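You operate a simulated robot arm through the tools that you are given. There is no shell and no other tool.

You are at the controls of a simulated robot arm. One attempt, no reset.

## Task
The orange pane on the pane housing is cracked: swap it for the green pane.
Fine: drop the cracked one in the white tray; press the new one till it catches.

Only the result counts: the job must be done as asked and must still hold three seconds after the hand-in. Knocking over, shifting, dropping, spilling or breaking anything else fails it.

## Robot
A 6-joint arm with a two-finger parallel gripper, fixed in place. Base frame: the origin is on the floor under the middle of its stand, x ahead of it, y to its left, z up; the work surface is at about z = 85. Readings come in cm, rad, newtons and seconds.
With the tool pointing down near the work surface it reaches from about 30 to 66 cm from the base axis. Its first joint turns from -2.007 to 2.007 rad. Payload 3.43 kg.
The tool frame sits at the grasp point between the pads (the TCP): z along the fingers, y along the line on which they close. The tips reach 3.4 cm beyond it. The gripper opens to 12.8 cm. The fingers are 2.4 cm wide and 1.2 cm thick; the gripper's body (4.8 by 13 cm) begins 9.6 cm behind the TCP.
Orientation is that of the tool frame in the base frame, as [roll, pitch, yaw] about the fixed x, y, z axes, in that order (R = Rz(yaw) Ry(pitch) Rx(roll)). With the fingers straight down and closing along the base's y, the tool's x points along the base's -x, its y along +y and its z along -z.

## Interface
- The arm moves only by the tool drive_tool. Its argument "plan" is a list of rows, each a list of 7 numbers: the closure, from 0 (fully open) to 1 (shut), then the shift along the tool's x, y, z in units of 40 mm (1.0 is 40 mm), then the turn, a rotation vector about the tool's x, y, z in units of 4 degrees (1.0 is 4 degrees). In form: [[jaw, dx, dy, dz, wx, wy, wz], ...]. A call has 1 to 20 rows; each row shifts and turns the commanded pose from where the row before left it, along the tool's axes as they then stand. A call with a number of a shift or a turn outside -1 to 1 is refused whole. A row lasts 0.2 s, in which the tool goes at most 5 cm and 0.15 rad; a call with a longer step from one row to the next is refused whole, and so is a gripper value outside its range. A pose out of reach is approached as far as the arm can. The call stops where the force on the tool passes 40 N (or 10 N more than at its start, if that is more) or the arm is blocked; 0.2 s more then pass. Each finger travels about 15.3 cm/s and halts on what it meets, pressing with about 42 N; the grip force reading is that of the motor and also rises with nothing between the fingers. The clock runs only during rows and for 0.2 s after the last one: add rows that do not move to give the fingers time. The reply holds the time, the measured pose of the TCP, the force on the tool along the base axes, the opening and the grip force, in the units named above and with some noise, with the torque about the TCP (base axes, N m) and any sound that the robot's microphone picked up.
- Cameras (640 x 400 px; columns grow to the right, rows downward): "scene" is fixed at [39.86, -65.07, 152.64]; the picture's right is [0.47, 0.88, 0.00], its down [0.64, -0.34, -0.69] and it looks along [-0.61, 0.32, -0.73] (base axes); focal length 317 px, centre (320, 200). "wrist" rides on the gripper at [7.6, -1.1, -16] in the tool frame; the picture's right is [0.15, 0.99, 0.00], its down [-0.88, 0.13, -0.46] and it looks along [-0.45, 0.07, 0.89] (tool axes); focal length 234 px, centre (320, 200). There is no depth. A picture from a camera that has moved, and an enlarged one, comes with that camera's place and axes in the base frame and with its lens.
- camera(camera): a new picture of that camera. It takes no simulated time.
- slide_trunk(by): slides the trunk up (or, below 0, down) by that many cm; the arm rides with it, the base frame stays. It gives what a move gives, with no picture.
- inspect(camera, box): a new picture of the part [left, top, right, bottom] of that camera's present view, enlarged. It takes no simulated time.
- close_job(): hands the job in; it is judged then, once.

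Places have to be worked out from the pictures, the camera data and where the tool is seen. Open the gripper and draw the arm clear of the work before you hand the job in, unless the task says otherwise.

The tools are called after "Emit:" by a JSON object that holds its "api" and its "payload". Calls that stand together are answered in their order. drive_tool: Moves the arm, as the interface text tells. Its arguments: {"type":"object","properties":{"plan":{"type":"array","items":{"type":"array","items":{"type":"number"}}}},"required":["plan"]} The other tools are called the same way: slide_trunk (by) moves the trunk up or down; camera (camera) takes a picture; inspect (camera, box) takes an enlarged picture of a part of a camera's view; close_job () hands the job in.

At the start:

```text
clock: 0.0
ee_pos: [-2.16, -42.0, 118.05]
ee_rot: [3.141, 0.0, -3.141]
contact_force: [-0.2, 0.6, 0.0]
moment: [-0.02, -0.01, -0.01]
finger_gap: 12.8
finger_force: 0.0
trunk travel left (down, up): [-90.0, 9.0]
```

scene: 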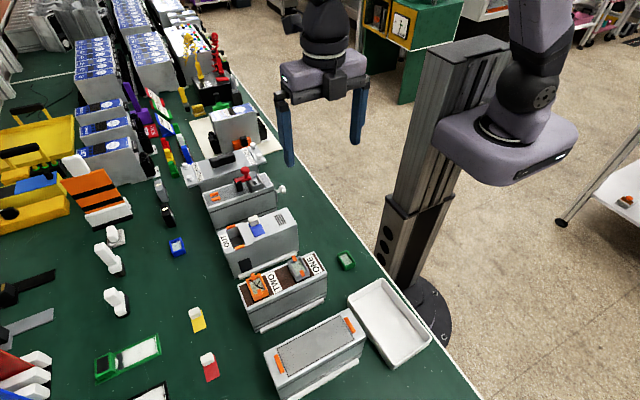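
wrist: 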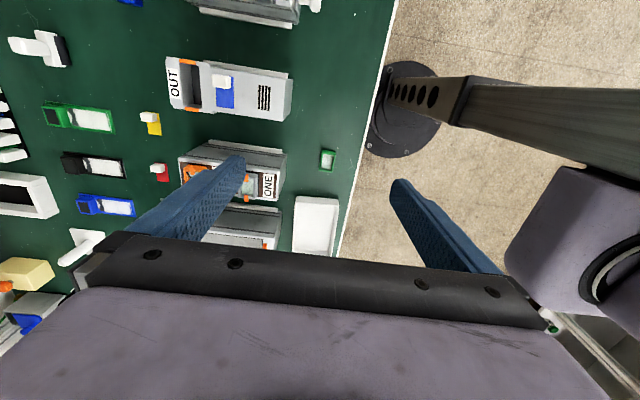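

I'll look closer at the scene to identify the pane housing, the orange and green panes, and the tray.

Emit:
{"api": "inspect", "payload": {"camera": "scene", "box": [200, 200, 460, 400]}}

Emit:
{"api": "inspect", "payload": {"camera": "scene", "box": [60, 200, 260, 400]}}

Emit:
{"api": "inspect", "payload": {"camera": "wrist", "box": [140, 40, 360, 260]}}

Emit:
{"api": "inspect", "payload": {"camera": "wrist", "box": [0, 0, 200, 280]}}

```text
2.00 times, centred on (330, 300) of scene
camera zoom: at [39.86, -65.07, 152.64], right [0.47, 0.88, 0.0], down [0.64, -0.34, -0.69], along [-0.61, 0.32, -0.73], focal length 635 px, centre (300, 0)
```

zoom: 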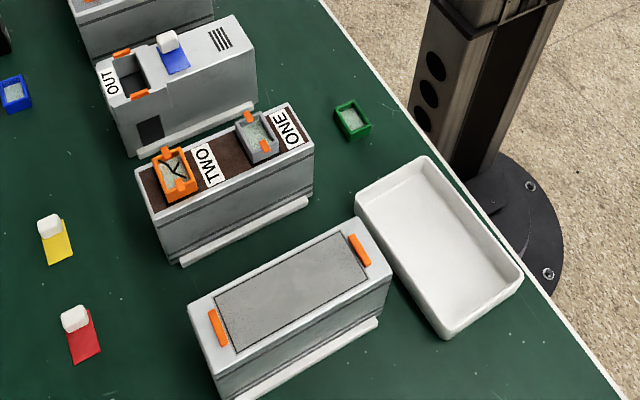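

```text
2.00 times, centred on (160, 300) of scene
camera zoom: at [39.86, -65.07, 152.64], right [0.47, 0.88, 0.0], down [0.64, -0.34, -0.69], along [-0.61, 0.32, -0.73], focal length 635 px, centre (640, 0)
```

zoom: 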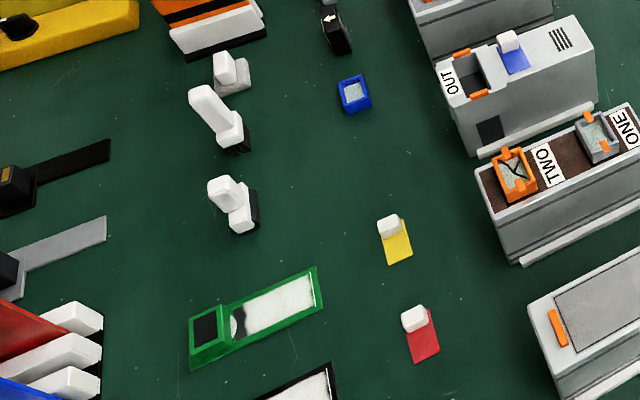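

```text
1.82 times, centred on (250, 150) of wrist
camera zoom: at [-9.62, -43.17, 134.05], right [-0.15, 0.99, 0.0], down [0.88, 0.13, 0.46], along [0.45, 0.07, -0.89], focal length 426 px, centre (447, 291)
```

zoom: 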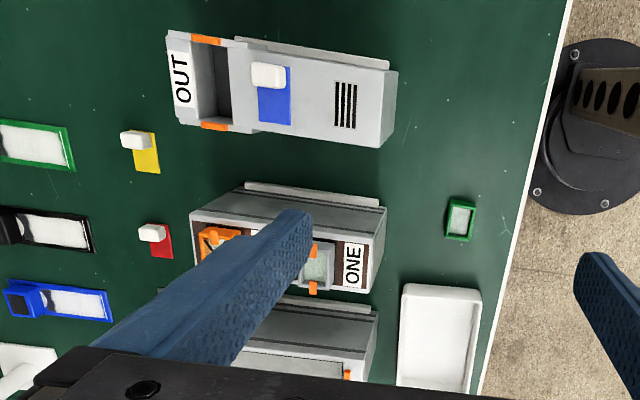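

```text
1.43 times, centred on (100, 140) of wrist
camera zoom: at [-9.62, -43.17, 134.05], right [-0.15, 0.99, 0.0], down [0.88, 0.13, 0.46], along [0.45, 0.07, -0.89], focal length 334 px, centre (634, 286)
```

zoom: 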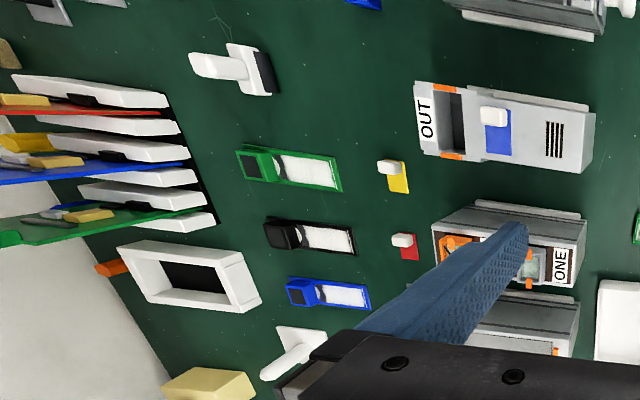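

The housing with the ONE/TWO slots holds the cracked orange pane in TWO (about (6.8, -61.7, 96.5)). The green pane lies at about (5, -39.5, 86), and the white tray is around (22.5, -40.7). I'll move above the housing at a safe height for a closer wrist view.

Emit:
{"api": "drive_tool", "payload": {"plan": [[0, -0.3, -0.8, 0.1, 0, 0, 0], [0, -0.3, -0.8, 0.1, 0, 0, 0], [0, -0.3, -0.8, 0.1, 0, 0, 0], [0, -0.3, -0.8, 0.1, 0, 0, 0], [0, -0.3, -0.8, 0.1, 0, 0, 0], [0, 0, 0, 0, 0, 0, 0]]}}

Emit:
{"api": "camera", "payload": {"camera": "wrist"}}

Emit:
{"api": "camera", "payload": {"camera": "scene"}}

```text
clock: 1.4
ee_pos: [3.88, -57.13, 115.83]
ee_rot: [3.141, 0.0, 3.142]
contact_force: [-0.1, 0.7, -0.2]
moment: [-0.02, 0.01, -0.01]
finger_gap: 12.78
finger_force: 0.1
out of reach, approached as far as the arm can: row 5
trunk travel left (down, up): [-90.0, 9.0]
```

```text
taken
camera wrist: at [-3.75, -58.27, 131.87], right [-0.15, 0.99, 0.0], down [0.88, 0.13, 0.46], along [0.45, 0.07, -0.89], focal length 234 px, centre (320, 200)
```

wrist: 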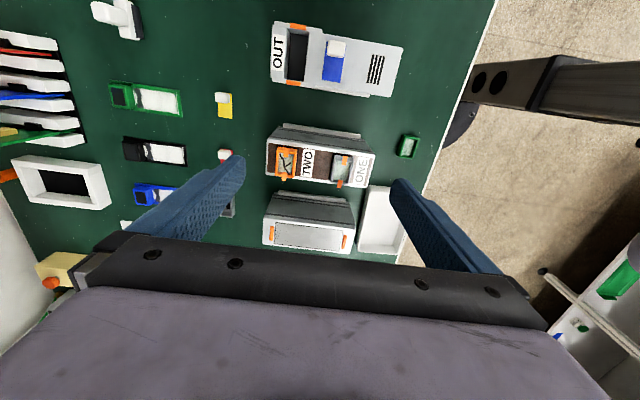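

```text
taken
```

scene: 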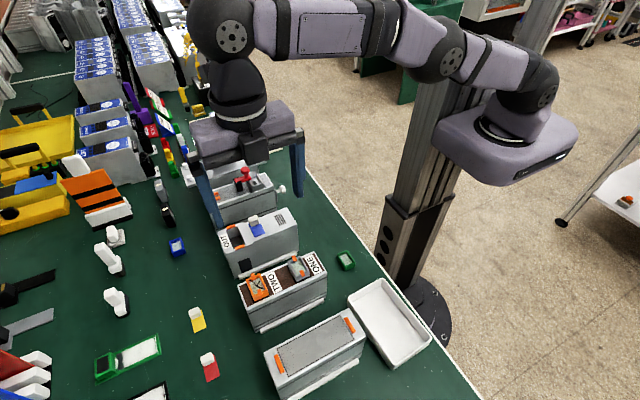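

The reach ended a bit short at this height. I'll zoom the wrist view on the housing before going lower.

Emit:
{"api": "inspect", "payload": {"camera": "wrist", "box": [250, 110, 390, 200]}}

Emit:
{"api": "inspect", "payload": {"camera": "scene", "box": [230, 240, 370, 335]}}

Emit:
{"api": "inspect", "payload": {"camera": "wrist", "box": [380, 110, 440, 180]}}

```text
4.44 times, centred on (320, 155) of wrist
camera zoom: at [-3.75, -58.27, 131.87], right [-0.15, 0.99, 0.0], down [0.88, 0.13, 0.46], along [0.45, 0.07, -0.89], focal length 1041 px, centre (320, 400)
```

zoom: 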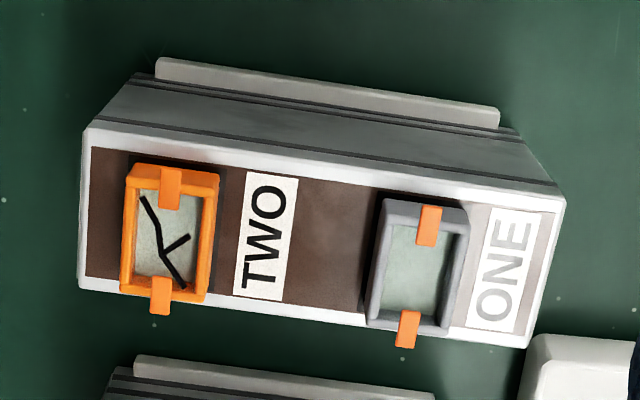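

```text
4.21 times, centred on (300, 288) of scene
camera zoom: at [39.86, -65.07, 152.64], right [0.47, 0.88, 0.0], down [0.64, -0.34, -0.69], along [-0.61, 0.32, -0.73], focal length 1336 px, centre (404, -168)
```

zoom: 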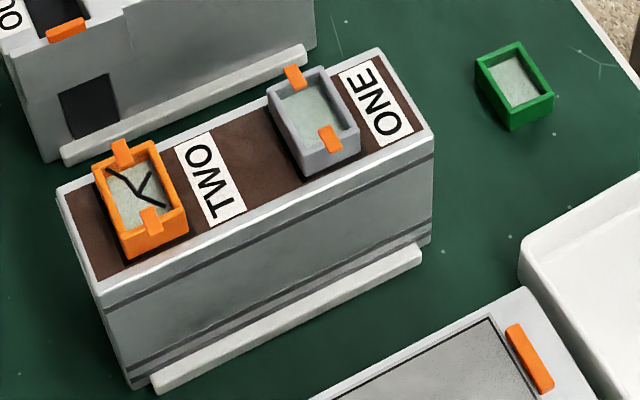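

```text
5.71 times, centred on (410, 145) of wrist
camera zoom: at [-3.75, -58.27, 131.87], right [-0.15, 0.99, 0.0], down [0.88, 0.13, 0.46], along [0.45, 0.07, -0.89], focal length 1338 px, centre (-194, 514)
```

zoom: 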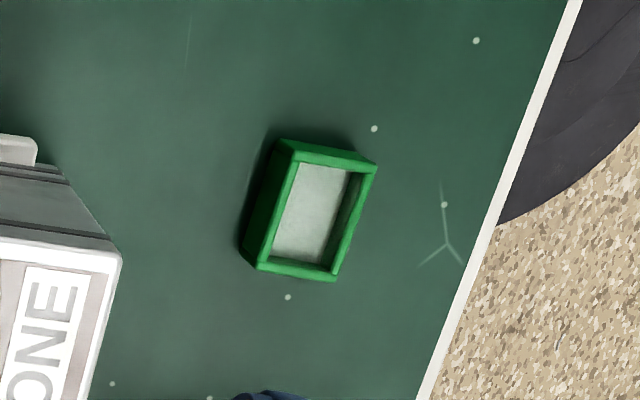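

Housing estimated: axis aligned, x 4.8–10.7, y -65 to -48.3, top z about 95.3. The panes stand roughly 2 cm proud and are held by orange hooks on their ±x sides, so they should be gripped along y. I'll descend to about z=106 for a closer look, tips still well above everything.

Emit:
{"api": "drive_tool", "payload": {"plan": [[0, 0, 0, 0.8, 0, 0, 0], [0, 0, -0.2, 0.8, 0, 0, 0], [0, 0, -0.2, 0.8, 0, 0, 0], [0, 0, 0, 0, 0, 0, 0]]}}

Emit:
{"api": "camera", "payload": {"camera": "wrist"}}

```text
clock: 2.4
ee_pos: [3.99, -58.56, 106.43]
ee_rot: [-3.14, -0.001, 3.141]
contact_force: [0.0, 0.1, 0.6]
moment: [-0.04, 0.01, 0.01]
finger_gap: 12.8
finger_force: 0.0
trunk travel left (down, up): [-90.0, 9.0]
```

```text
taken
camera wrist: at [-3.64, -59.73, 122.35], right [-0.15, 0.99, 0.0], down [0.88, 0.13, 0.46], along [0.45, 0.07, -0.89], focal length 234 px, centre (320, 200)
```

wrist: 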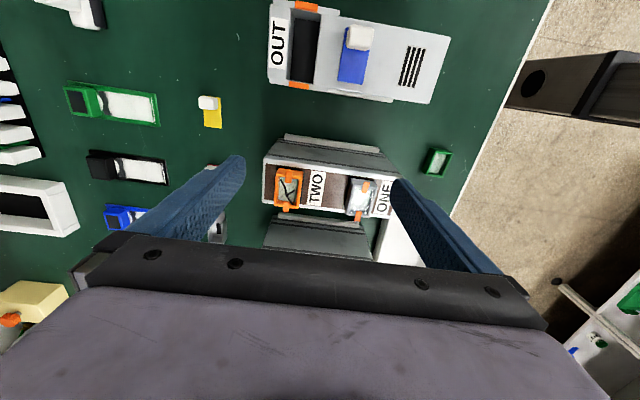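

Now zooming onto the orange pane and its clips.

Emit:
{"api": "inspect", "payload": {"camera": "wrist", "box": [255, 150, 325, 225]}}

Emit:
{"api": "inspect", "payload": {"camera": "scene", "box": [235, 260, 305, 305]}}

Emit:
{"api": "inspect", "payload": {"camera": "wrist", "box": [410, 135, 470, 190]}}

Emit:
{"api": "inspect", "payload": {"camera": "scene", "box": [325, 240, 370, 280]}}

```text
5.33 times, centred on (290, 188) of wrist
camera zoom: at [-3.64, -59.73, 122.35], right [-0.15, 0.99, 0.0], down [0.88, 0.13, 0.46], along [0.45, 0.07, -0.89], focal length 1249 px, centre (480, 267)
```

zoom: 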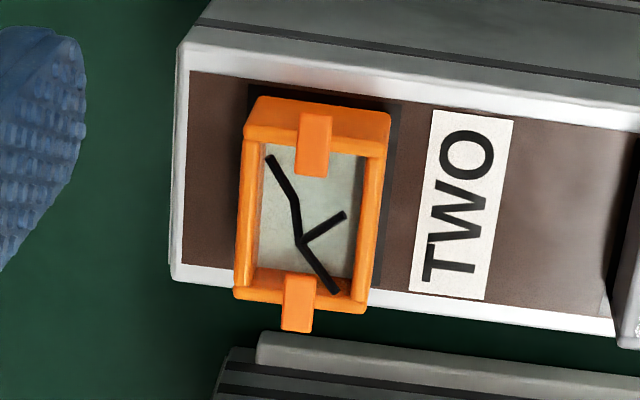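

```text
8.89 times, centred on (270, 282) of scene
camera zoom: at [39.86, -65.07, 152.64], right [0.47, 0.88, 0.0], down [0.64, -0.34, -0.69], along [-0.61, 0.32, -0.73], focal length 2820 px, centre (764, -533)
```

zoom: 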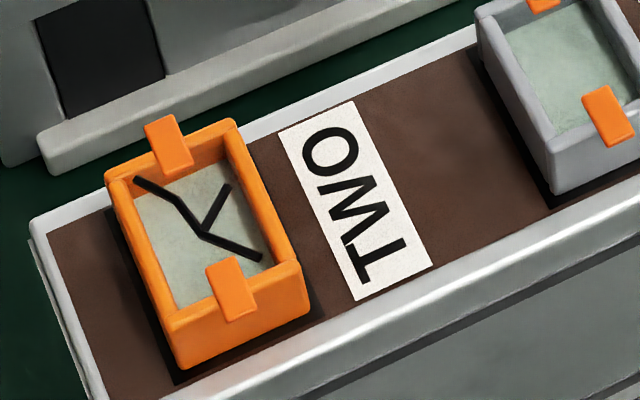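

```text
7.27 times, centred on (440, 162) of wrist
camera zoom: at [-3.64, -59.73, 122.35], right [-0.15, 0.99, 0.0], down [0.88, 0.13, 0.46], along [0.45, 0.07, -0.89], focal length 1703 px, centre (-553, 473)
```

zoom: 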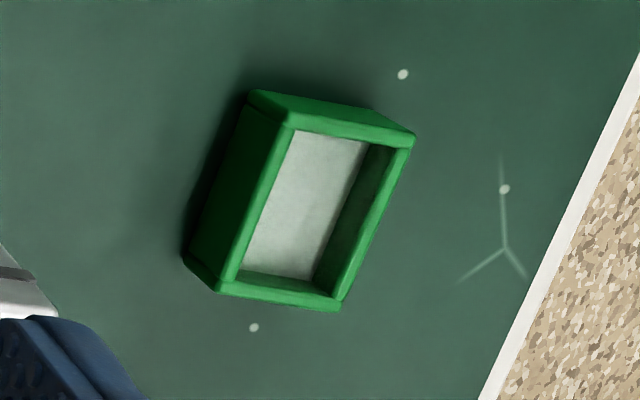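

```text
10.00 times, centred on (348, 260) of scene
camera zoom: at [39.86, -65.07, 152.64], right [0.47, 0.88, 0.0], down [0.64, -0.34, -0.69], along [-0.61, 0.32, -0.73], focal length 3173 px, centre (45, -400)
```

zoom: 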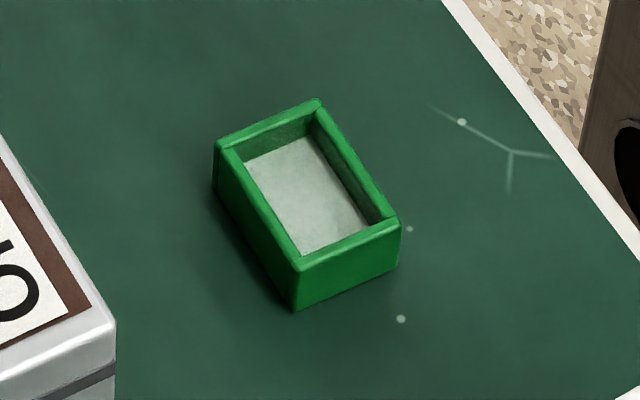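

The orange pane appears axis-aligned: x 6.1–10.2, y -63.2 to -60.25 (centre about (8.13, -61.72)), top z about 98, with the seat about z 96. I'll partly close the jaws to about 6.4 cm, so they clear the grey pane, and move above it at z≈106.

Emit:
{"api": "drive_tool", "payload": {"plan": [[0.5, -0.5, -0.4, 0, 0, 0, 0], [0.5, -0.53, -0.39, 0, 0, 0, 0], [0.5, 0, 0, 0.4, 0, 0, 0], [0.5, 0, 0, 0, 0, 0, 0], [0.5, 0, 0, 0, 0, 0, 0]]}}

Emit:
{"api": "camera", "payload": {"camera": "wrist"}}

Emit:
{"api": "inspect", "payload": {"camera": "scene", "box": [200, 200, 360, 320]}}

```text
clock: 3.6
ee_pos: [6.7, -59.56, 104.39]
ee_rot: [3.138, 0.0, -3.141]
contact_force: [0.9, -0.2, 0.6]
moment: [0.01, -0.02, 0.01]
finger_gap: 6.4
finger_force: 0.1
out of reach, approached as far as the arm can: row 1, 2
trunk travel left (down, up): [-90.0, 9.0]
```

```text
taken
camera wrist: at [-0.85, -60.81, 120.46], right [-0.15, 0.99, 0.0], down [0.88, 0.13, 0.46], along [0.45, 0.07, -0.89], focal length 234 px, centre (320, 200)
```

wrist: 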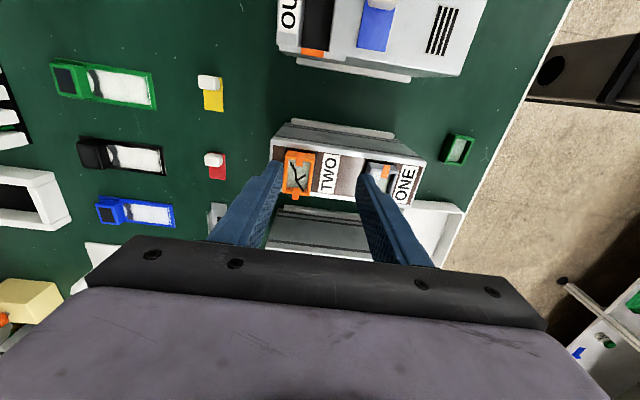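

```text
3.33 times, centred on (280, 260) of scene
camera zoom: at [39.86, -65.07, 152.64], right [0.47, 0.88, 0.0], down [0.64, -0.34, -0.69], along [-0.61, 0.32, -0.73], focal length 1058 px, centre (453, 0)
```

zoom: 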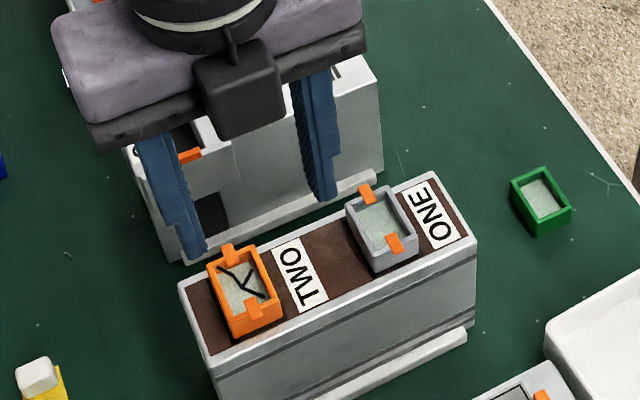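

The reach limit grows the lower the tool is relative to the trunk, so I'll raise the trunk 8 cm (the arm rides up), then come back down with more reach.

Emit:
{"api": "slide_trunk", "payload": {"by": 8}}

```text
clock: 4.8
ee_pos: [6.76, -59.57, 112.57]
ee_rot: [-3.141, -0.001, 3.14]
contact_force: [-0.3, -0.8, -0.2]
moment: [-0.02, 0.03, 0.0]
finger_gap: 6.39
finger_force: 0.1
trunk travel left (down, up): [-98.0, 1.0]
```

Now lowering 7 cm and shifting toward the pane centre (8.13, -61.72), still above the clips.

Emit:
{"api": "drive_tool", "payload": {"plan": [[0.5, 0, 0, 0.875, 0, 0, 0], [0.5, 0, 0, 0.875, 0, 0, 0], [0.5, -0.17, -0.27, 0, 0, 0, 0], [0.5, -0.17, -0.27, 0, 0, 0, 0], [0.5, 0, 0, 0, 0, 0, 0]]}}

Emit:
{"api": "camera", "payload": {"camera": "wrist"}}

Emit:
{"api": "inspect", "payload": {"camera": "scene", "box": [200, 200, 360, 320]}}

```text
clock: 6.0
ee_pos: [7.83, -60.25, 105.44]
ee_rot: [3.141, -0.001, 3.14]
contact_force: [0.5, -0.2, -0.3]
moment: [0.04, 0.01, 0.02]
finger_gap: 6.4
finger_force: 0.1
out of reach, approached as far as the arm can: row 3, 4
trunk travel left (down, up): [-98.0, 1.0]
```

```text
taken
camera wrist: at [0.27, -61.41, 121.42], right [-0.15, 0.99, 0.0], down [0.88, 0.13, 0.46], along [0.45, 0.07, -0.89], focal length 234 px, centre (320, 200)
```

wrist: 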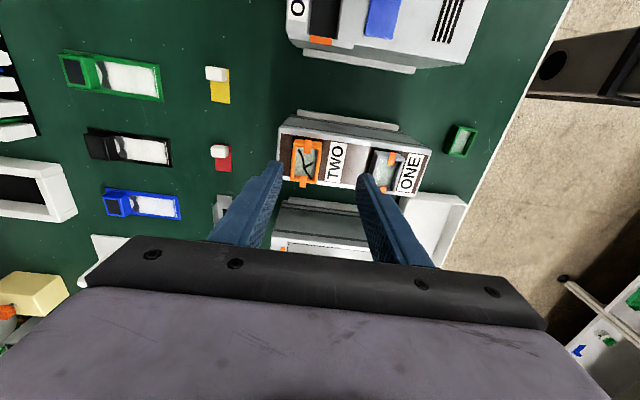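

```text
3.33 times, centred on (280, 260) of scene
camera zoom: at [39.86, -65.07, 152.64], right [0.47, 0.88, 0.0], down [0.64, -0.34, -0.69], along [-0.61, 0.32, -0.73], focal length 1058 px, centre (453, 0)
```

zoom: 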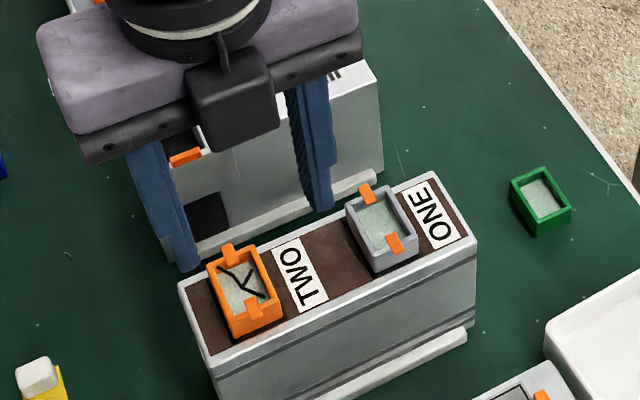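

The trunk rise gained some reach, but I'm about 1.5 cm short in y. I'll probe whether going lower (still above the clips, tips at about 99.6) lets me reach y=-61.7.

Emit:
{"api": "drive_tool", "payload": {"plan": [[0.5, 0, 0, 0.5, 0, 0, 0], [0.5, -0.07, -0.36, 0, 0, 0, 0], [0.5, 0, 0, 0, 0, 0, 0]]}}

Emit:
{"api": "camera", "payload": {"camera": "scene"}}

```text
clock: 6.8
ee_pos: [7.78, -60.21, 103.32]
ee_rot: [3.141, 0.0, 3.141]
contact_force: [0.0, -0.1, 0.4]
moment: [0.01, -0.01, 0.0]
finger_gap: 6.4
finger_force: 0.2
out of reach, approached as far as the arm can: row 2
trunk travel left (down, up): [-98.0, 1.0]
```

```text
taken
```

scene: 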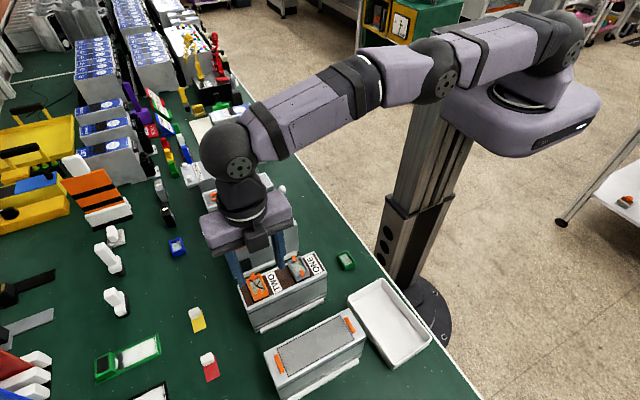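

At z=103 the y-limit is the same (about -60.2), so the arm is simply stretched out. I'll look at how the arm and wrist are arranged to decide between tilt and another wrist configuration.

Emit:
{"api": "inspect", "payload": {"camera": "scene", "box": [180, 90, 340, 310]}}

Emit:
{"api": "inspect", "payload": {"camera": "scene", "box": [340, 0, 640, 190]}}

Emit:
{"api": "camera", "payload": {"camera": "wrist"}}

```text
1.82 times, centred on (260, 200) of scene
camera zoom: at [39.86, -65.07, 152.64], right [0.47, 0.88, 0.0], down [0.64, -0.34, -0.69], along [-0.61, 0.32, -0.73], focal length 577 px, centre (429, 200)
```

zoom: 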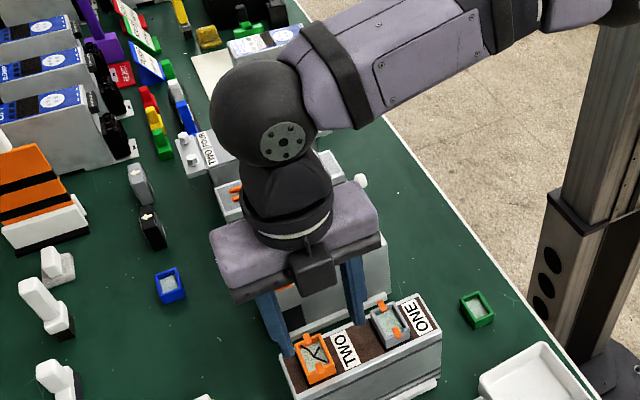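

```text
2.11 times, centred on (490, 95) of scene
camera zoom: at [39.86, -65.07, 152.64], right [0.47, 0.88, 0.0], down [0.64, -0.34, -0.69], along [-0.61, 0.32, -0.73], focal length 668 px, centre (-38, 421)
```

zoom: 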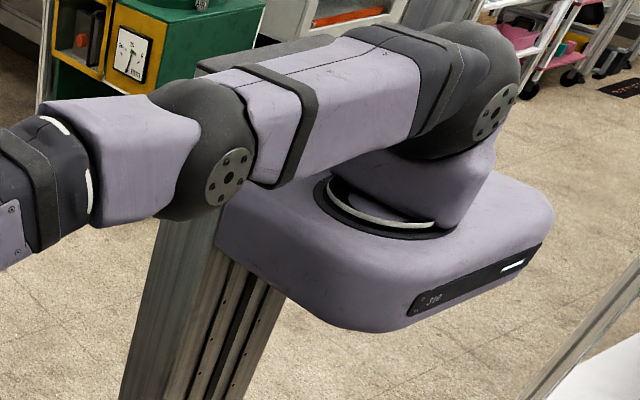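

```text
taken
camera wrist: at [0.21, -61.4, 119.35], right [-0.15, 0.99, 0.0], down [0.88, 0.13, 0.46], along [0.45, 0.07, -0.89], focal length 234 px, centre (320, 200)
```

wrist: 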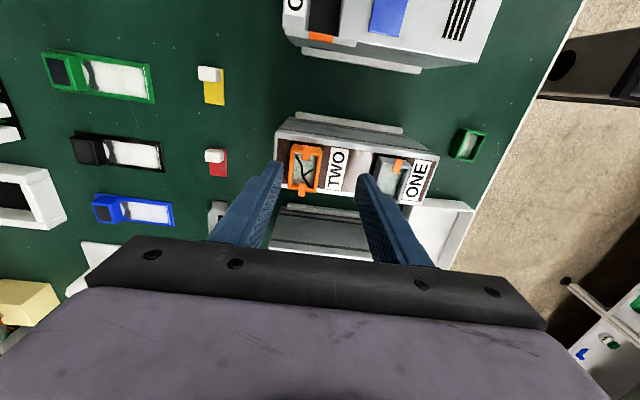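

A sphere fit to the limits says the arm is really at full stretch (about 60.2 cm, tool vertical). A tilt of about 4.4° with the tips outward gives the missing 1.5 cm. I'll zoom on the pane once more from here for precise edges, then raise the tool before changing trunk height and tilt.

Emit:
{"api": "inspect", "payload": {"camera": "wrist", "box": [265, 125, 345, 205]}}

Emit:
{"api": "drive_tool", "payload": {"plan": [[0.5, 0, 0, -0.75, 0, 0, 0], [0.5, 0, 0, -0.75, 0, 0, 0], [0.5, 0, 0, 0, 0, 0, 0]]}}

```text
5.00 times, centred on (305, 165) of wrist
camera zoom: at [0.21, -61.4, 119.35], right [-0.15, 0.99, 0.0], down [0.88, 0.13, 0.46], along [0.45, 0.07, -0.89], focal length 1171 px, centre (395, 375)
```

zoom: 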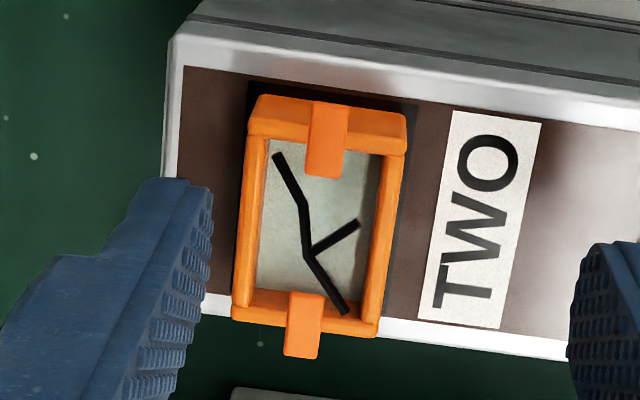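

```text
clock: 7.6
ee_pos: [7.9, -60.3, 109.55]
ee_rot: [3.141, 0.0, 3.141]
contact_force: [0.2, 0.1, 0.4]
moment: [0.01, -0.04, 0.01]
finger_gap: 6.39
finger_force: 0.1
trunk travel left (down, up): [-98.0, 1.0]
```

Pane refined: y from -63.14 to -60.21 (centre -61.68), x centre about 8.25, top z about 98. Now lowering the trunk 3 cm so that the wrist is level with the shoulder at the working height.

Emit:
{"api": "slide_trunk", "payload": {"by": -3}}

```text
clock: 8.3
ee_pos: [7.82, -60.34, 106.49]
ee_rot: [-3.141, -0.001, 3.141]
contact_force: [-0.3, 0.3, 0.9]
moment: [-0.03, 0.0, -0.03]
finger_gap: 6.38
finger_force: 0.2
trunk travel left (down, up): [-95.0, 4.0]
```

Now I tilt 4.4° about the tool's x (tips outward) and shift to the pane centre in x/y, staying at z≈106.

Emit:
{"api": "drive_tool", "payload": {"plan": [[0.5, 0, 0, 0, 0.55, 0, 0], [0.5, 0, 0, 0, 0.55, 0, 0], [0.5, -0.1, -0.34, 0.03, 0, 0, 0], [0.5, 0, 0, 0, 0, 0, 0], [0.5, 0, 0, 0, 0, 0, 0]]}}

Emit:
{"api": "camera", "payload": {"camera": "wrist"}}

```text
clock: 9.5
ee_pos: [8.39, -61.58, 106.46]
ee_rot: [-3.065, 0.0, 3.141]
contact_force: [0.5, -0.6, 0.6]
moment: [0.03, 0.01, 0.0]
finger_gap: 6.4
finger_force: 0.2
trunk travel left (down, up): [-95.0, 4.0]
```

```text
taken
camera wrist: at [0.73, -61.57, 122.44], right [-0.15, 0.99, -0.08], down [0.88, 0.17, 0.44], along [0.45, 0.0, -0.89], focal length 234 px, centre (320, 200)
```

wrist: 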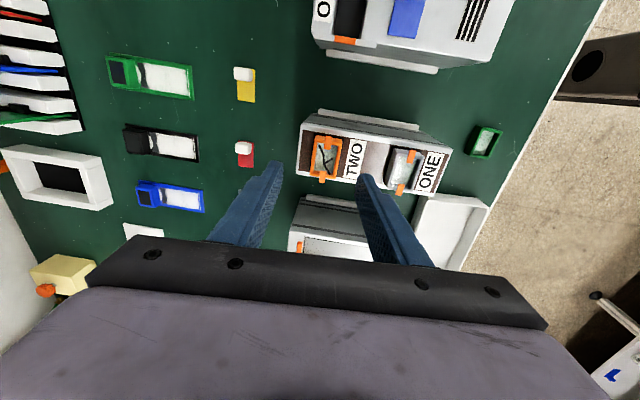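

Pose reached with margin. I'll reduce the tilt to 3.6°, allow for the tilt offset at the tips (TCP y about -61.47), and descend to z≈102 with the jaws at about 5 cm.

Emit:
{"api": "drive_tool", "payload": {"plan": [[0.6, 0, 0, 0, -0.2, 0, 0], [0.6, 0.035, 0.0275, 0, 0, 0, 0], [0.6, 0, 0.0345, 0.549, 0, 0, 0], [0.6, 0, 0.0345, 0.549, 0, 0, 0], [0.6, 0, 0, 0, 0, 0, 0]]}}

Emit:
{"api": "camera", "payload": {"camera": "wrist"}}

Emit:
{"api": "inspect", "payload": {"camera": "scene", "box": [220, 230, 340, 320]}}

```text
clock: 10.7
ee_pos: [8.26, -61.44, 102.0]
ee_rot: [-3.079, 0.0, 3.141]
contact_force: [-0.3, 0.2, -0.1]
moment: [0.03, -0.04, 0.04]
finger_gap: 5.14
finger_force: 0.1
trunk travel left (down, up): [-95.0, 4.0]
```

```text
taken
camera wrist: at [0.67, -61.63, 117.99], right [-0.15, 0.99, -0.06], down [0.88, 0.16, 0.45], along [0.45, 0.01, -0.89], focal length 234 px, centre (320, 200)
```

wrist: 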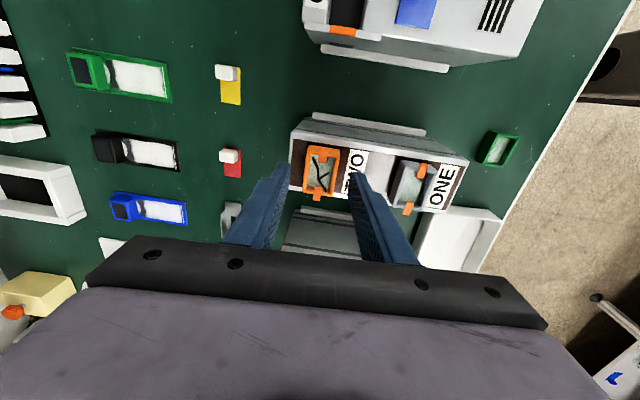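

```text
4.44 times, centred on (280, 275) of scene
camera zoom: at [39.86, -65.07, 152.64], right [0.47, 0.88, 0.0], down [0.64, -0.34, -0.69], along [-0.61, 0.32, -0.73], focal length 1410 px, centre (498, -133)
```

zoom: 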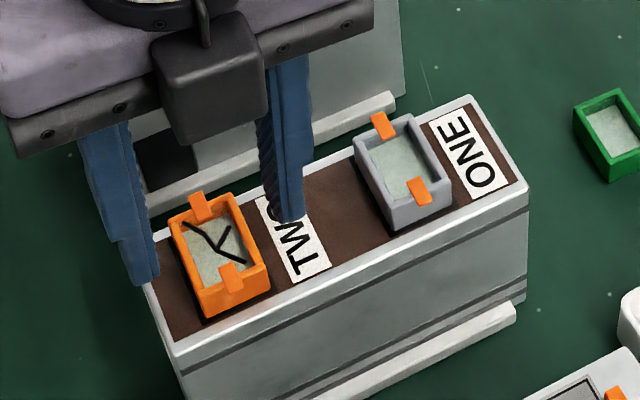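

The fingertips project where predicted and straddle the orange pane evenly. I'll lower to TCP z≈100.4 in small steps (tips just above the housing top), watching the force.

Emit:
{"api": "drive_tool", "payload": {"plan": [[0.6, 0, 0.0125, 0.2, 0, 0, 0], [0.6, 0, 0.0125, 0.2, 0, 0, 0], [0.6, 0, 0, 0, 0, 0, 0]]}}

Emit:
{"api": "inspect", "payload": {"camera": "scene", "box": [220, 230, 340, 320]}}

Emit:
{"api": "inspect", "payload": {"camera": "wrist", "box": [260, 120, 380, 220]}}

```text
clock: 11.5
ee_pos: [8.35, -61.35, 100.37]
ee_rot: [-3.078, 0.001, -3.141]
contact_force: [0.7, 0.6, 0.9]
moment: [-0.02, -0.03, -0.01]
finger_gap: 5.1
finger_force: 0.0
trunk travel left (down, up): [-95.0, 4.0]
```

```text
4.44 times, centred on (280, 275) of scene
camera zoom: at [39.86, -65.07, 152.64], right [0.47, 0.88, 0.0], down [0.64, -0.34, -0.69], along [-0.61, 0.32, -0.73], focal length 1410 px, centre (498, -133)
```

zoom: 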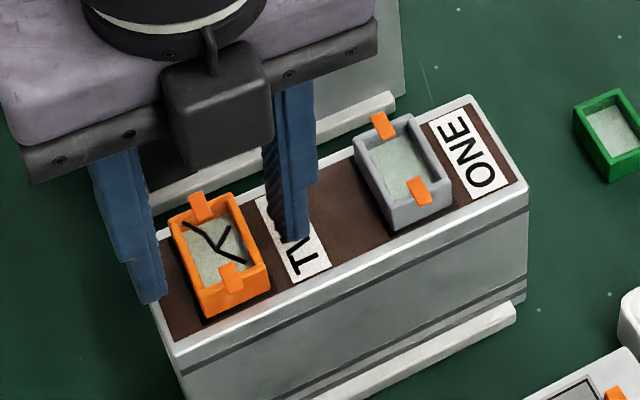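

```text
4.00 times, centred on (320, 170) of wrist
camera zoom: at [0.71, -61.62, 116.42], right [-0.15, 0.99, -0.06], down [0.88, 0.16, 0.45], along [0.45, 0.01, -0.89], focal length 937 px, centre (320, 320)
```

zoom: 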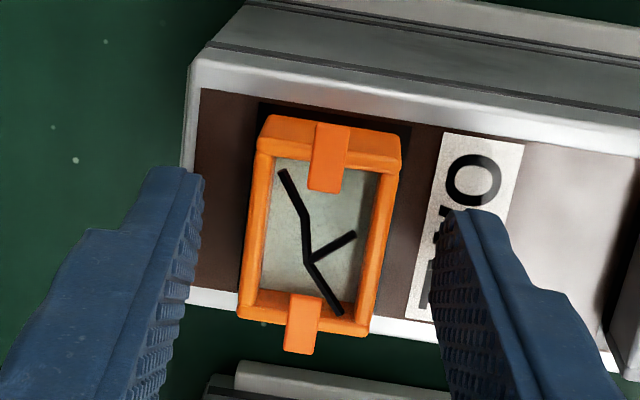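

Centred well, no contact force. Closing on the pane.

Emit:
{"api": "drive_tool", "payload": {"plan": [[0.72, 0, 0, 0, 0, 0, 0], [0.8, 0, 0, 0, 0, 0, 0], [1, 0, 0, 0, 0, 0, 0], [1, 0, 0, 0, 0, 0, 0]]}}

Emit:
{"api": "inspect", "payload": {"camera": "wrist", "box": [260, 120, 380, 220]}}

Emit:
{"api": "inspect", "payload": {"camera": "scene", "box": [220, 230, 340, 320]}}

```text
clock: 12.5
ee_pos: [8.27, -61.56, 100.5]
ee_rot: [-3.078, 0.001, 3.141]
contact_force: [-0.1, -3.1, -0.2]
moment: [0.13, -0.01, -0.01]
finger_gap: 2.84
finger_force: 41.7
trunk travel left (down, up): [-95.0, 4.0]
```

```text
4.00 times, centred on (320, 170) of wrist
camera zoom: at [0.71, -61.68, 116.43], right [-0.15, 0.99, -0.06], down [0.88, 0.16, 0.45], along [0.45, 0.01, -0.89], focal length 937 px, centre (320, 320)
```

zoom: 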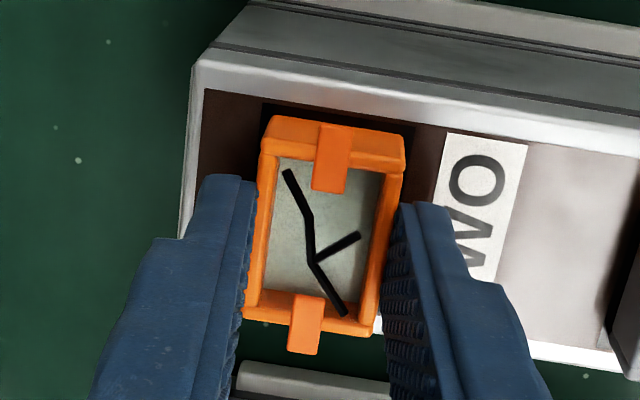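

```text
4.44 times, centred on (280, 275) of scene
camera zoom: at [39.86, -65.07, 152.64], right [0.47, 0.88, 0.0], down [0.64, -0.34, -0.69], along [-0.61, 0.32, -0.73], focal length 1410 px, centre (498, -133)
```

zoom: 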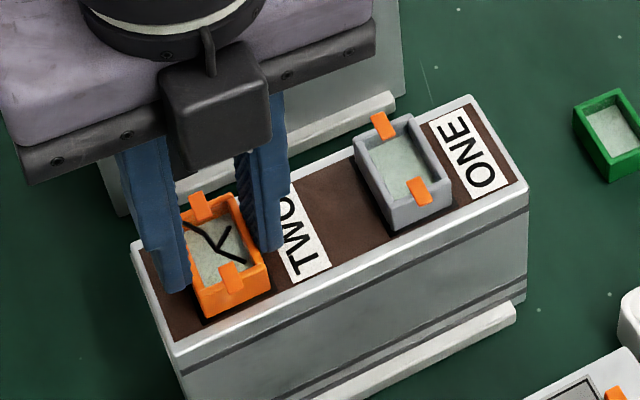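

Gripped (gap 2.84 cm, 42 N). Pulling straight up in small steps to feel the clip retention.

Emit:
{"api": "drive_tool", "payload": {"plan": [[1, 0, -0.003, -0.05, 0, 0, 0], [1, 0, -0.003, -0.05, 0, 0, 0], [1, 0, -0.003, -0.05, 0, 0, 0], [1, 0, -0.003, -0.05, 0, 0, 0]]}}

Emit:
{"api": "inspect", "payload": {"camera": "wrist", "box": [260, 120, 380, 220]}}

Emit:
{"api": "inspect", "payload": {"camera": "scene", "box": [220, 230, 340, 320]}}

```text
clock: 13.5
ee_pos: [8.19, -61.56, 101.19]
ee_rot: [-3.079, 0.0, 3.141]
contact_force: [0.2, 0.7, 0.1]
moment: [-0.04, -0.04, -0.01]
finger_gap: 2.82
finger_force: 41.7
trunk travel left (down, up): [-95.0, 4.0]
```

```text
4.00 times, centred on (320, 170) of wrist
camera zoom: at [0.58, -61.66, 117.24], right [-0.15, 0.99, -0.06], down [0.88, 0.16, 0.45], along [0.45, 0.01, -0.89], focal length 937 px, centre (320, 320)
```

zoom: 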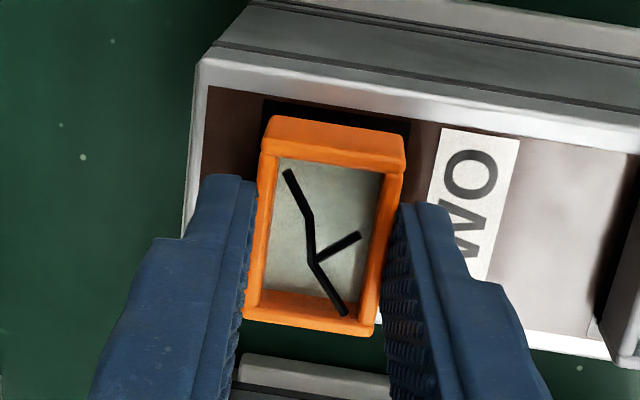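

```text
4.44 times, centred on (280, 275) of scene
camera zoom: at [39.86, -65.07, 152.64], right [0.47, 0.88, 0.0], down [0.64, -0.34, -0.69], along [-0.61, 0.32, -0.73], focal length 1410 px, centre (498, -133)
```

zoom: 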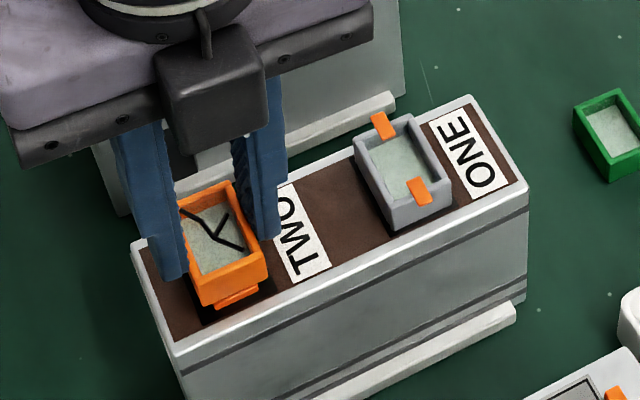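

The pane popped free with no residual force. I'll lift it well clear, then look at the seat.

Emit:
{"api": "drive_tool", "payload": {"plan": [[1, 0, -0.016, -0.25, 0, 0, 0], [1, 0, -0.031, -0.5, 0, 0, 0], [1, 0, -0.031, -0.5, 0, 0, 0], [1, 0, 0.0, -0.4, 0, 0, 0], [1, 0, 0, 0, 0, 0, 0]]}}

Emit:
{"api": "camera", "payload": {"camera": "wrist"}}

Emit:
{"api": "inspect", "payload": {"camera": "scene", "box": [220, 230, 340, 320]}}

```text
clock: 14.7
ee_pos: [8.01, -61.48, 107.84]
ee_rot: [-3.077, 0.002, 3.141]
contact_force: [0.1, 0.0, -0.6]
moment: [0.02, -0.01, -0.03]
finger_gap: 0.01
finger_force: 32.9
trunk travel left (down, up): [-95.0, 4.0]
```

```text
taken
camera wrist: at [0.45, -61.57, 123.84], right [-0.15, 0.99, -0.06], down [0.88, 0.16, 0.45], along [0.45, 0.01, -0.89], focal length 234 px, centre (320, 200)
```

wrist: 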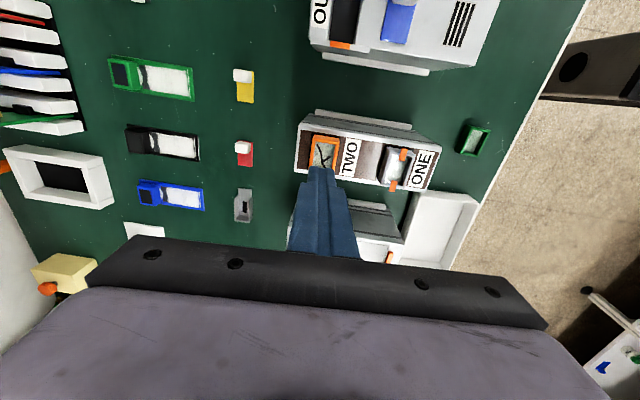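

```text
4.44 times, centred on (280, 275) of scene
camera zoom: at [39.86, -65.07, 152.64], right [0.47, 0.88, 0.0], down [0.64, -0.34, -0.69], along [-0.61, 0.32, -0.73], focal length 1410 px, centre (498, -133)
```

zoom: 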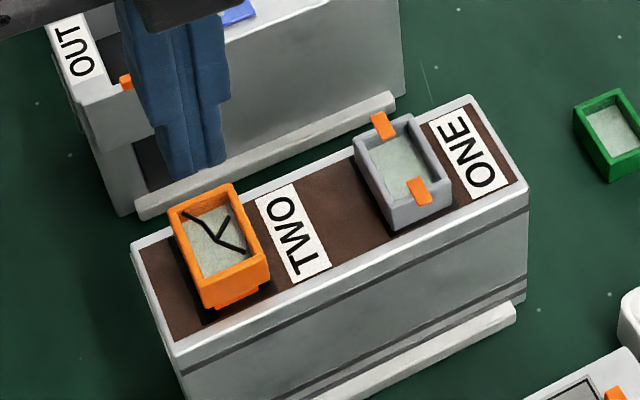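

The pane slipped out of the shallow grip and is now resting up on top of the clips. I'll look closely at its pose before regripping deeper.

Emit:
{"api": "inspect", "payload": {"camera": "scene", "box": [240, 260, 300, 305]}}

Emit:
{"api": "inspect", "payload": {"camera": "wrist", "box": [285, 115, 365, 195]}}

```text
8.89 times, centred on (270, 282) of scene
camera zoom: at [39.86, -65.07, 152.64], right [0.47, 0.88, 0.0], down [0.64, -0.34, -0.69], along [-0.61, 0.32, -0.73], focal length 2820 px, centre (764, -533)
```

zoom: 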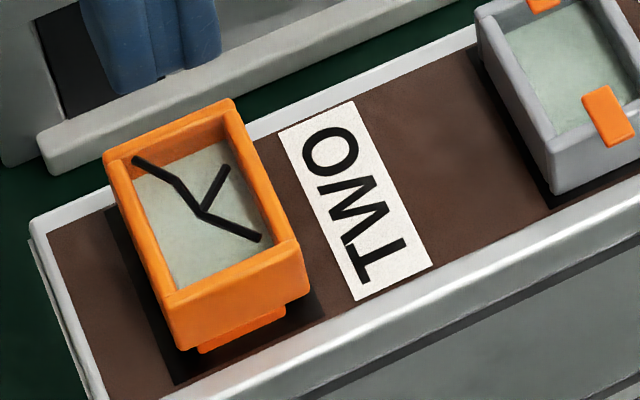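

```text
5.00 times, centred on (325, 155) of wrist
camera zoom: at [0.45, -61.57, 123.84], right [-0.15, 0.99, -0.06], down [0.88, 0.16, 0.45], along [0.45, 0.01, -0.89], focal length 1171 px, centre (295, 425)
```

zoom: 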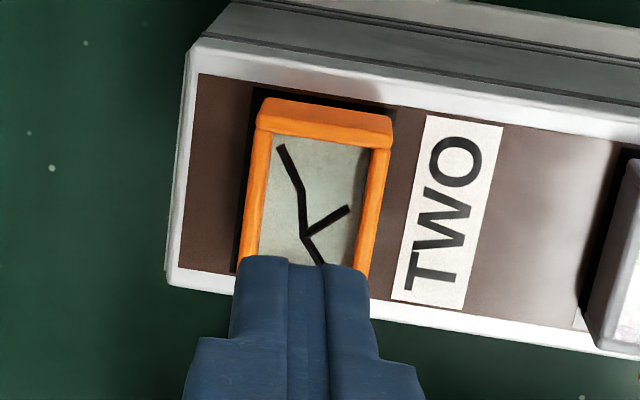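

It's sitting level about 0.8 cm higher, just above the clips. I'll reopen, come down again centred on it, and take a grip over its full height.

Emit:
{"api": "drive_tool", "payload": {"plan": [[0.6, -0.06, 0, 0, 0, 0, 0], [0.6, 0, 0, 0, 0, 0, 0], [0.6, 0, 0.0296, 0.47, 0, 0, 0], [0.6, 0, 0.0296, 0.47, 0, 0, 0], [0.6, 0, 0.0296, 0.47, 0, 0, 0], [0.6, 0, 0.0148, 0.235, 0, 0, 0], [0.6, 0, 0.0148, 0.235, 0, 0, 0], [0.6, 0, 0, 0, 0, 0, 0]]}}

Emit:
{"api": "inspect", "payload": {"camera": "wrist", "box": [260, 120, 380, 220]}}

Emit:
{"api": "inspect", "payload": {"camera": "scene", "box": [220, 230, 340, 320]}}

```text
clock: 16.5
ee_pos: [8.13, -61.31, 100.26]
ee_rot: [-3.08, 0.0, -3.141]
contact_force: [0.3, -0.8, -0.7]
moment: [0.02, 0.01, 0.01]
finger_gap: 5.12
finger_force: 0.1
trunk travel left (down, up): [-95.0, 4.0]
```

```text
4.00 times, centred on (320, 170) of wrist
camera zoom: at [0.73, -61.59, 116.29], right [-0.15, 0.99, -0.06], down [0.88, 0.16, 0.45], along [0.45, 0.01, -0.89], focal length 937 px, centre (320, 320)
```

zoom: 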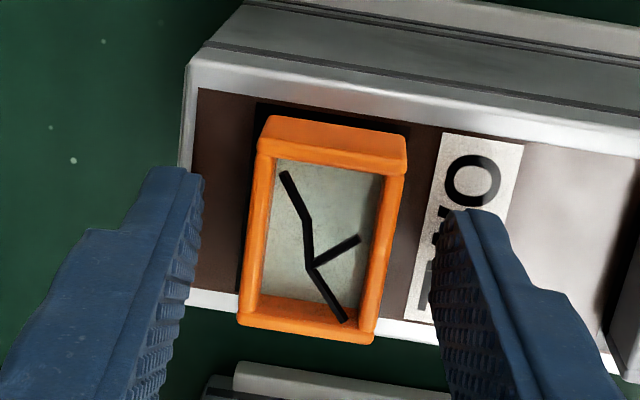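

```text
4.44 times, centred on (280, 275) of scene
camera zoom: at [39.86, -65.07, 152.64], right [0.47, 0.88, 0.0], down [0.64, -0.34, -0.69], along [-0.61, 0.32, -0.73], focal length 1410 px, centre (498, -133)
```

zoom: 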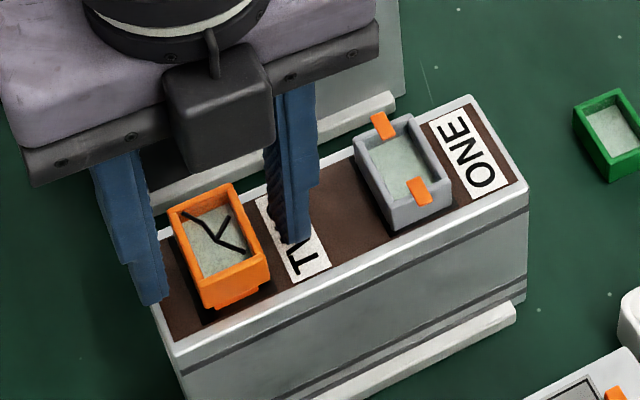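

Centred again with full-height overlap. Closing and then raising very slowly in 1 mm steps to read the force.

Emit:
{"api": "drive_tool", "payload": {"plan": [[0.72, 0, 0, 0, 0, 0, 0], [0.8, 0, 0, 0, 0, 0, 0], [1, 0, 0, 0, 0, 0, 0], [1, 0, 0, 0, 0, 0, 0], [1, 0, 0, 0, 0, 0, 0]]}}

Emit:
{"api": "drive_tool", "payload": {"plan": [[1, 0, -0.0016, -0.025, 0, 0, 0], [1, 0, -0.0016, -0.025, 0, 0, 0], [1, 0, -0.0016, -0.025, 0, 0, 0], [1, 0, 0, 0, 0, 0, 0]]}}

Emit:
{"api": "inspect", "payload": {"camera": "scene", "box": [220, 230, 340, 320]}}

Emit:
{"api": "inspect", "payload": {"camera": "wrist", "box": [260, 120, 380, 220]}}

```text
clock: 17.7
ee_pos: [8.23, -61.45, 100.28]
ee_rot: [-3.078, 0.0, 3.141]
contact_force: [-0.4, -0.9, 0.7]
moment: [0.01, -0.01, -0.01]
finger_gap: 2.82
finger_force: 42.0
trunk travel left (down, up): [-95.0, 4.0]
```

```text
clock: 18.7
ee_pos: [8.37, -61.34, 100.68]
ee_rot: [-3.079, 0.001, -3.141]
contact_force: [0.4, 0.0, -0.4]
moment: [0.01, -0.03, 0.0]
finger_gap: 2.83
finger_force: 42.4
trunk travel left (down, up): [-95.0, 4.0]
```

```text
4.44 times, centred on (280, 275) of scene
camera zoom: at [39.86, -65.07, 152.64], right [0.47, 0.88, 0.0], down [0.64, -0.34, -0.69], along [-0.61, 0.32, -0.73], focal length 1410 px, centre (498, -133)
```

zoom: 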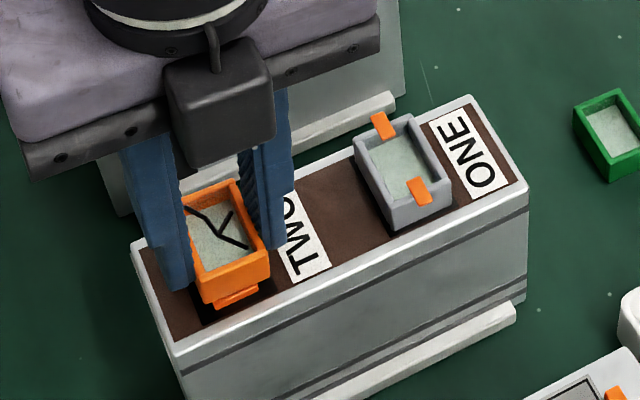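

```text
4.00 times, centred on (320, 170) of wrist
camera zoom: at [0.79, -61.53, 116.65], right [-0.15, 0.99, -0.06], down [0.88, 0.16, 0.45], along [0.45, 0.01, -0.89], focal length 937 px, centre (320, 320)
```

zoom: 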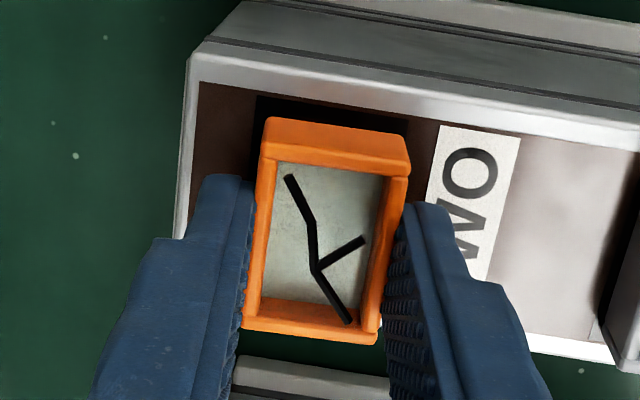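

The pane now conforms to the pads and is following with no resistance. Continuing slowly.

Emit:
{"api": "drive_tool", "payload": {"plan": [[1, 0, -0.003, -0.05, 0, 0, 0], [1, 0, -0.003, -0.05, 0, 0, 0], [1, 0, -0.003, -0.05, 0, 0, 0], [1, 0, -0.003, -0.05, 0, 0, 0], [1, 0, -0.003, -0.05, 0, 0, 0]]}}

Emit:
{"api": "inspect", "payload": {"camera": "scene", "box": [220, 230, 340, 320]}}

Emit:
{"api": "inspect", "payload": {"camera": "wrist", "box": [260, 120, 380, 220]}}

```text
clock: 19.9
ee_pos: [8.4, -61.27, 101.67]
ee_rot: [-3.078, -0.001, -3.141]
contact_force: [0.8, -0.6, 0.0]
moment: [-0.03, 0.0, 0.0]
finger_gap: 2.84
finger_force: 42.1
trunk travel left (down, up): [-95.0, 4.0]
```

```text
4.44 times, centred on (280, 275) of scene
camera zoom: at [39.86, -65.07, 152.64], right [0.47, 0.88, 0.0], down [0.64, -0.34, -0.69], along [-0.61, 0.32, -0.73], focal length 1410 px, centre (498, -133)
```

zoom: 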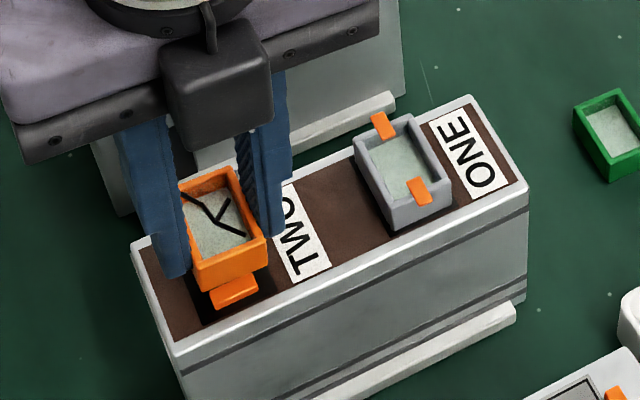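

```text
4.00 times, centred on (320, 170) of wrist
camera zoom: at [0.79, -61.49, 117.69], right [-0.15, 0.99, -0.06], down [0.88, 0.16, 0.45], along [0.45, 0.01, -0.89], focal length 937 px, centre (320, 320)
```

zoom: 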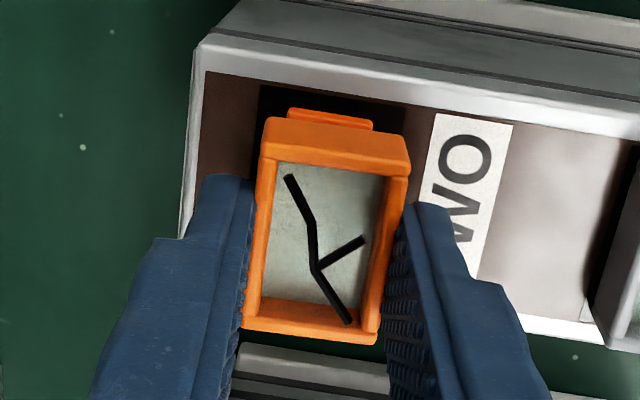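

It's clearing the pocket (latch tabs visible below it on both ends). Continuing up at a gentle pace to z≈107.

Emit:
{"api": "drive_tool", "payload": {"plan": [[1, 0, -0.005, -0.08, 0, 0, 0], [1, 0, -0.006, -0.1, 0, 0, 0], [1, 0, -0.006, -0.1, 0, 0, 0], [1, 0, -0.006, -0.1, 0, 0, 0], [1, 0, -0.006, -0.1, 0, 0, 0], [1, 0, -0.006, -0.1, 0, 0, 0], [1, 0, -0.006, -0.1, 0, 0, 0], [1, 0, -0.006, -0.1, 0, 0, 0], [1, 0, -0.006, -0.1, 0, 0, 0], [1, 0, -0.006, -0.1, 0, 0, 0], [1, 0, -0.006, -0.1, 0, 0, 0], [1, 0, -0.006, -0.1, 0, 0, 0], [1, 0, 0, 0, 0, 0, 0]]}}

Emit:
{"api": "camera", "payload": {"camera": "scene"}}

Emit:
{"api": "camera", "payload": {"camera": "wrist"}}

```text
clock: 22.7
ee_pos: [8.35, -61.16, 106.2]
ee_rot: [-3.079, 0.0, -3.141]
contact_force: [0.4, 0.6, 0.1]
moment: [0.02, 0.0, 0.0]
finger_gap: 2.83
finger_force: 42.5
trunk travel left (down, up): [-95.0, 4.0]
```

```text
taken
```

scene: 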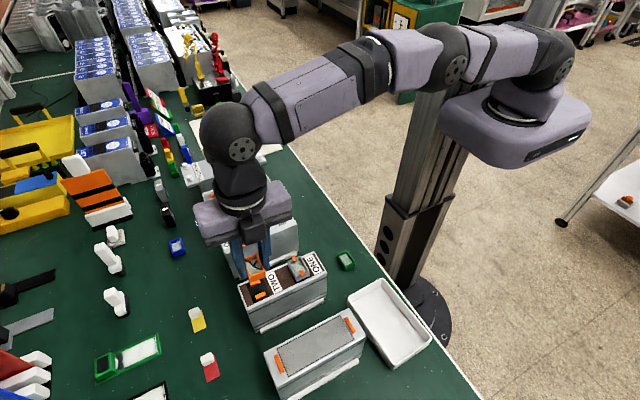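

```text
taken
camera wrist: at [0.75, -61.36, 122.22], right [-0.15, 0.99, -0.06], down [0.88, 0.16, 0.45], along [0.45, 0.01, -0.89], focal length 234 px, centre (320, 200)
```

wrist: 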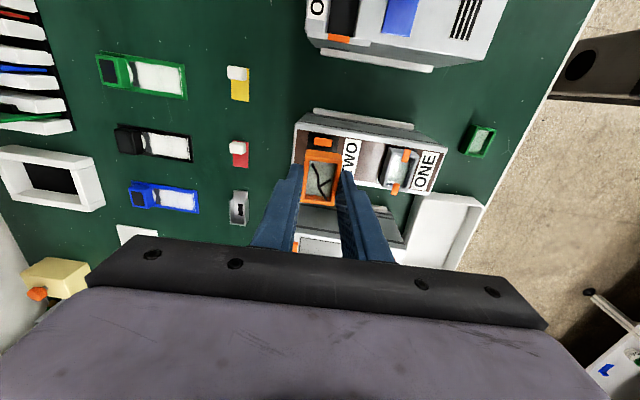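

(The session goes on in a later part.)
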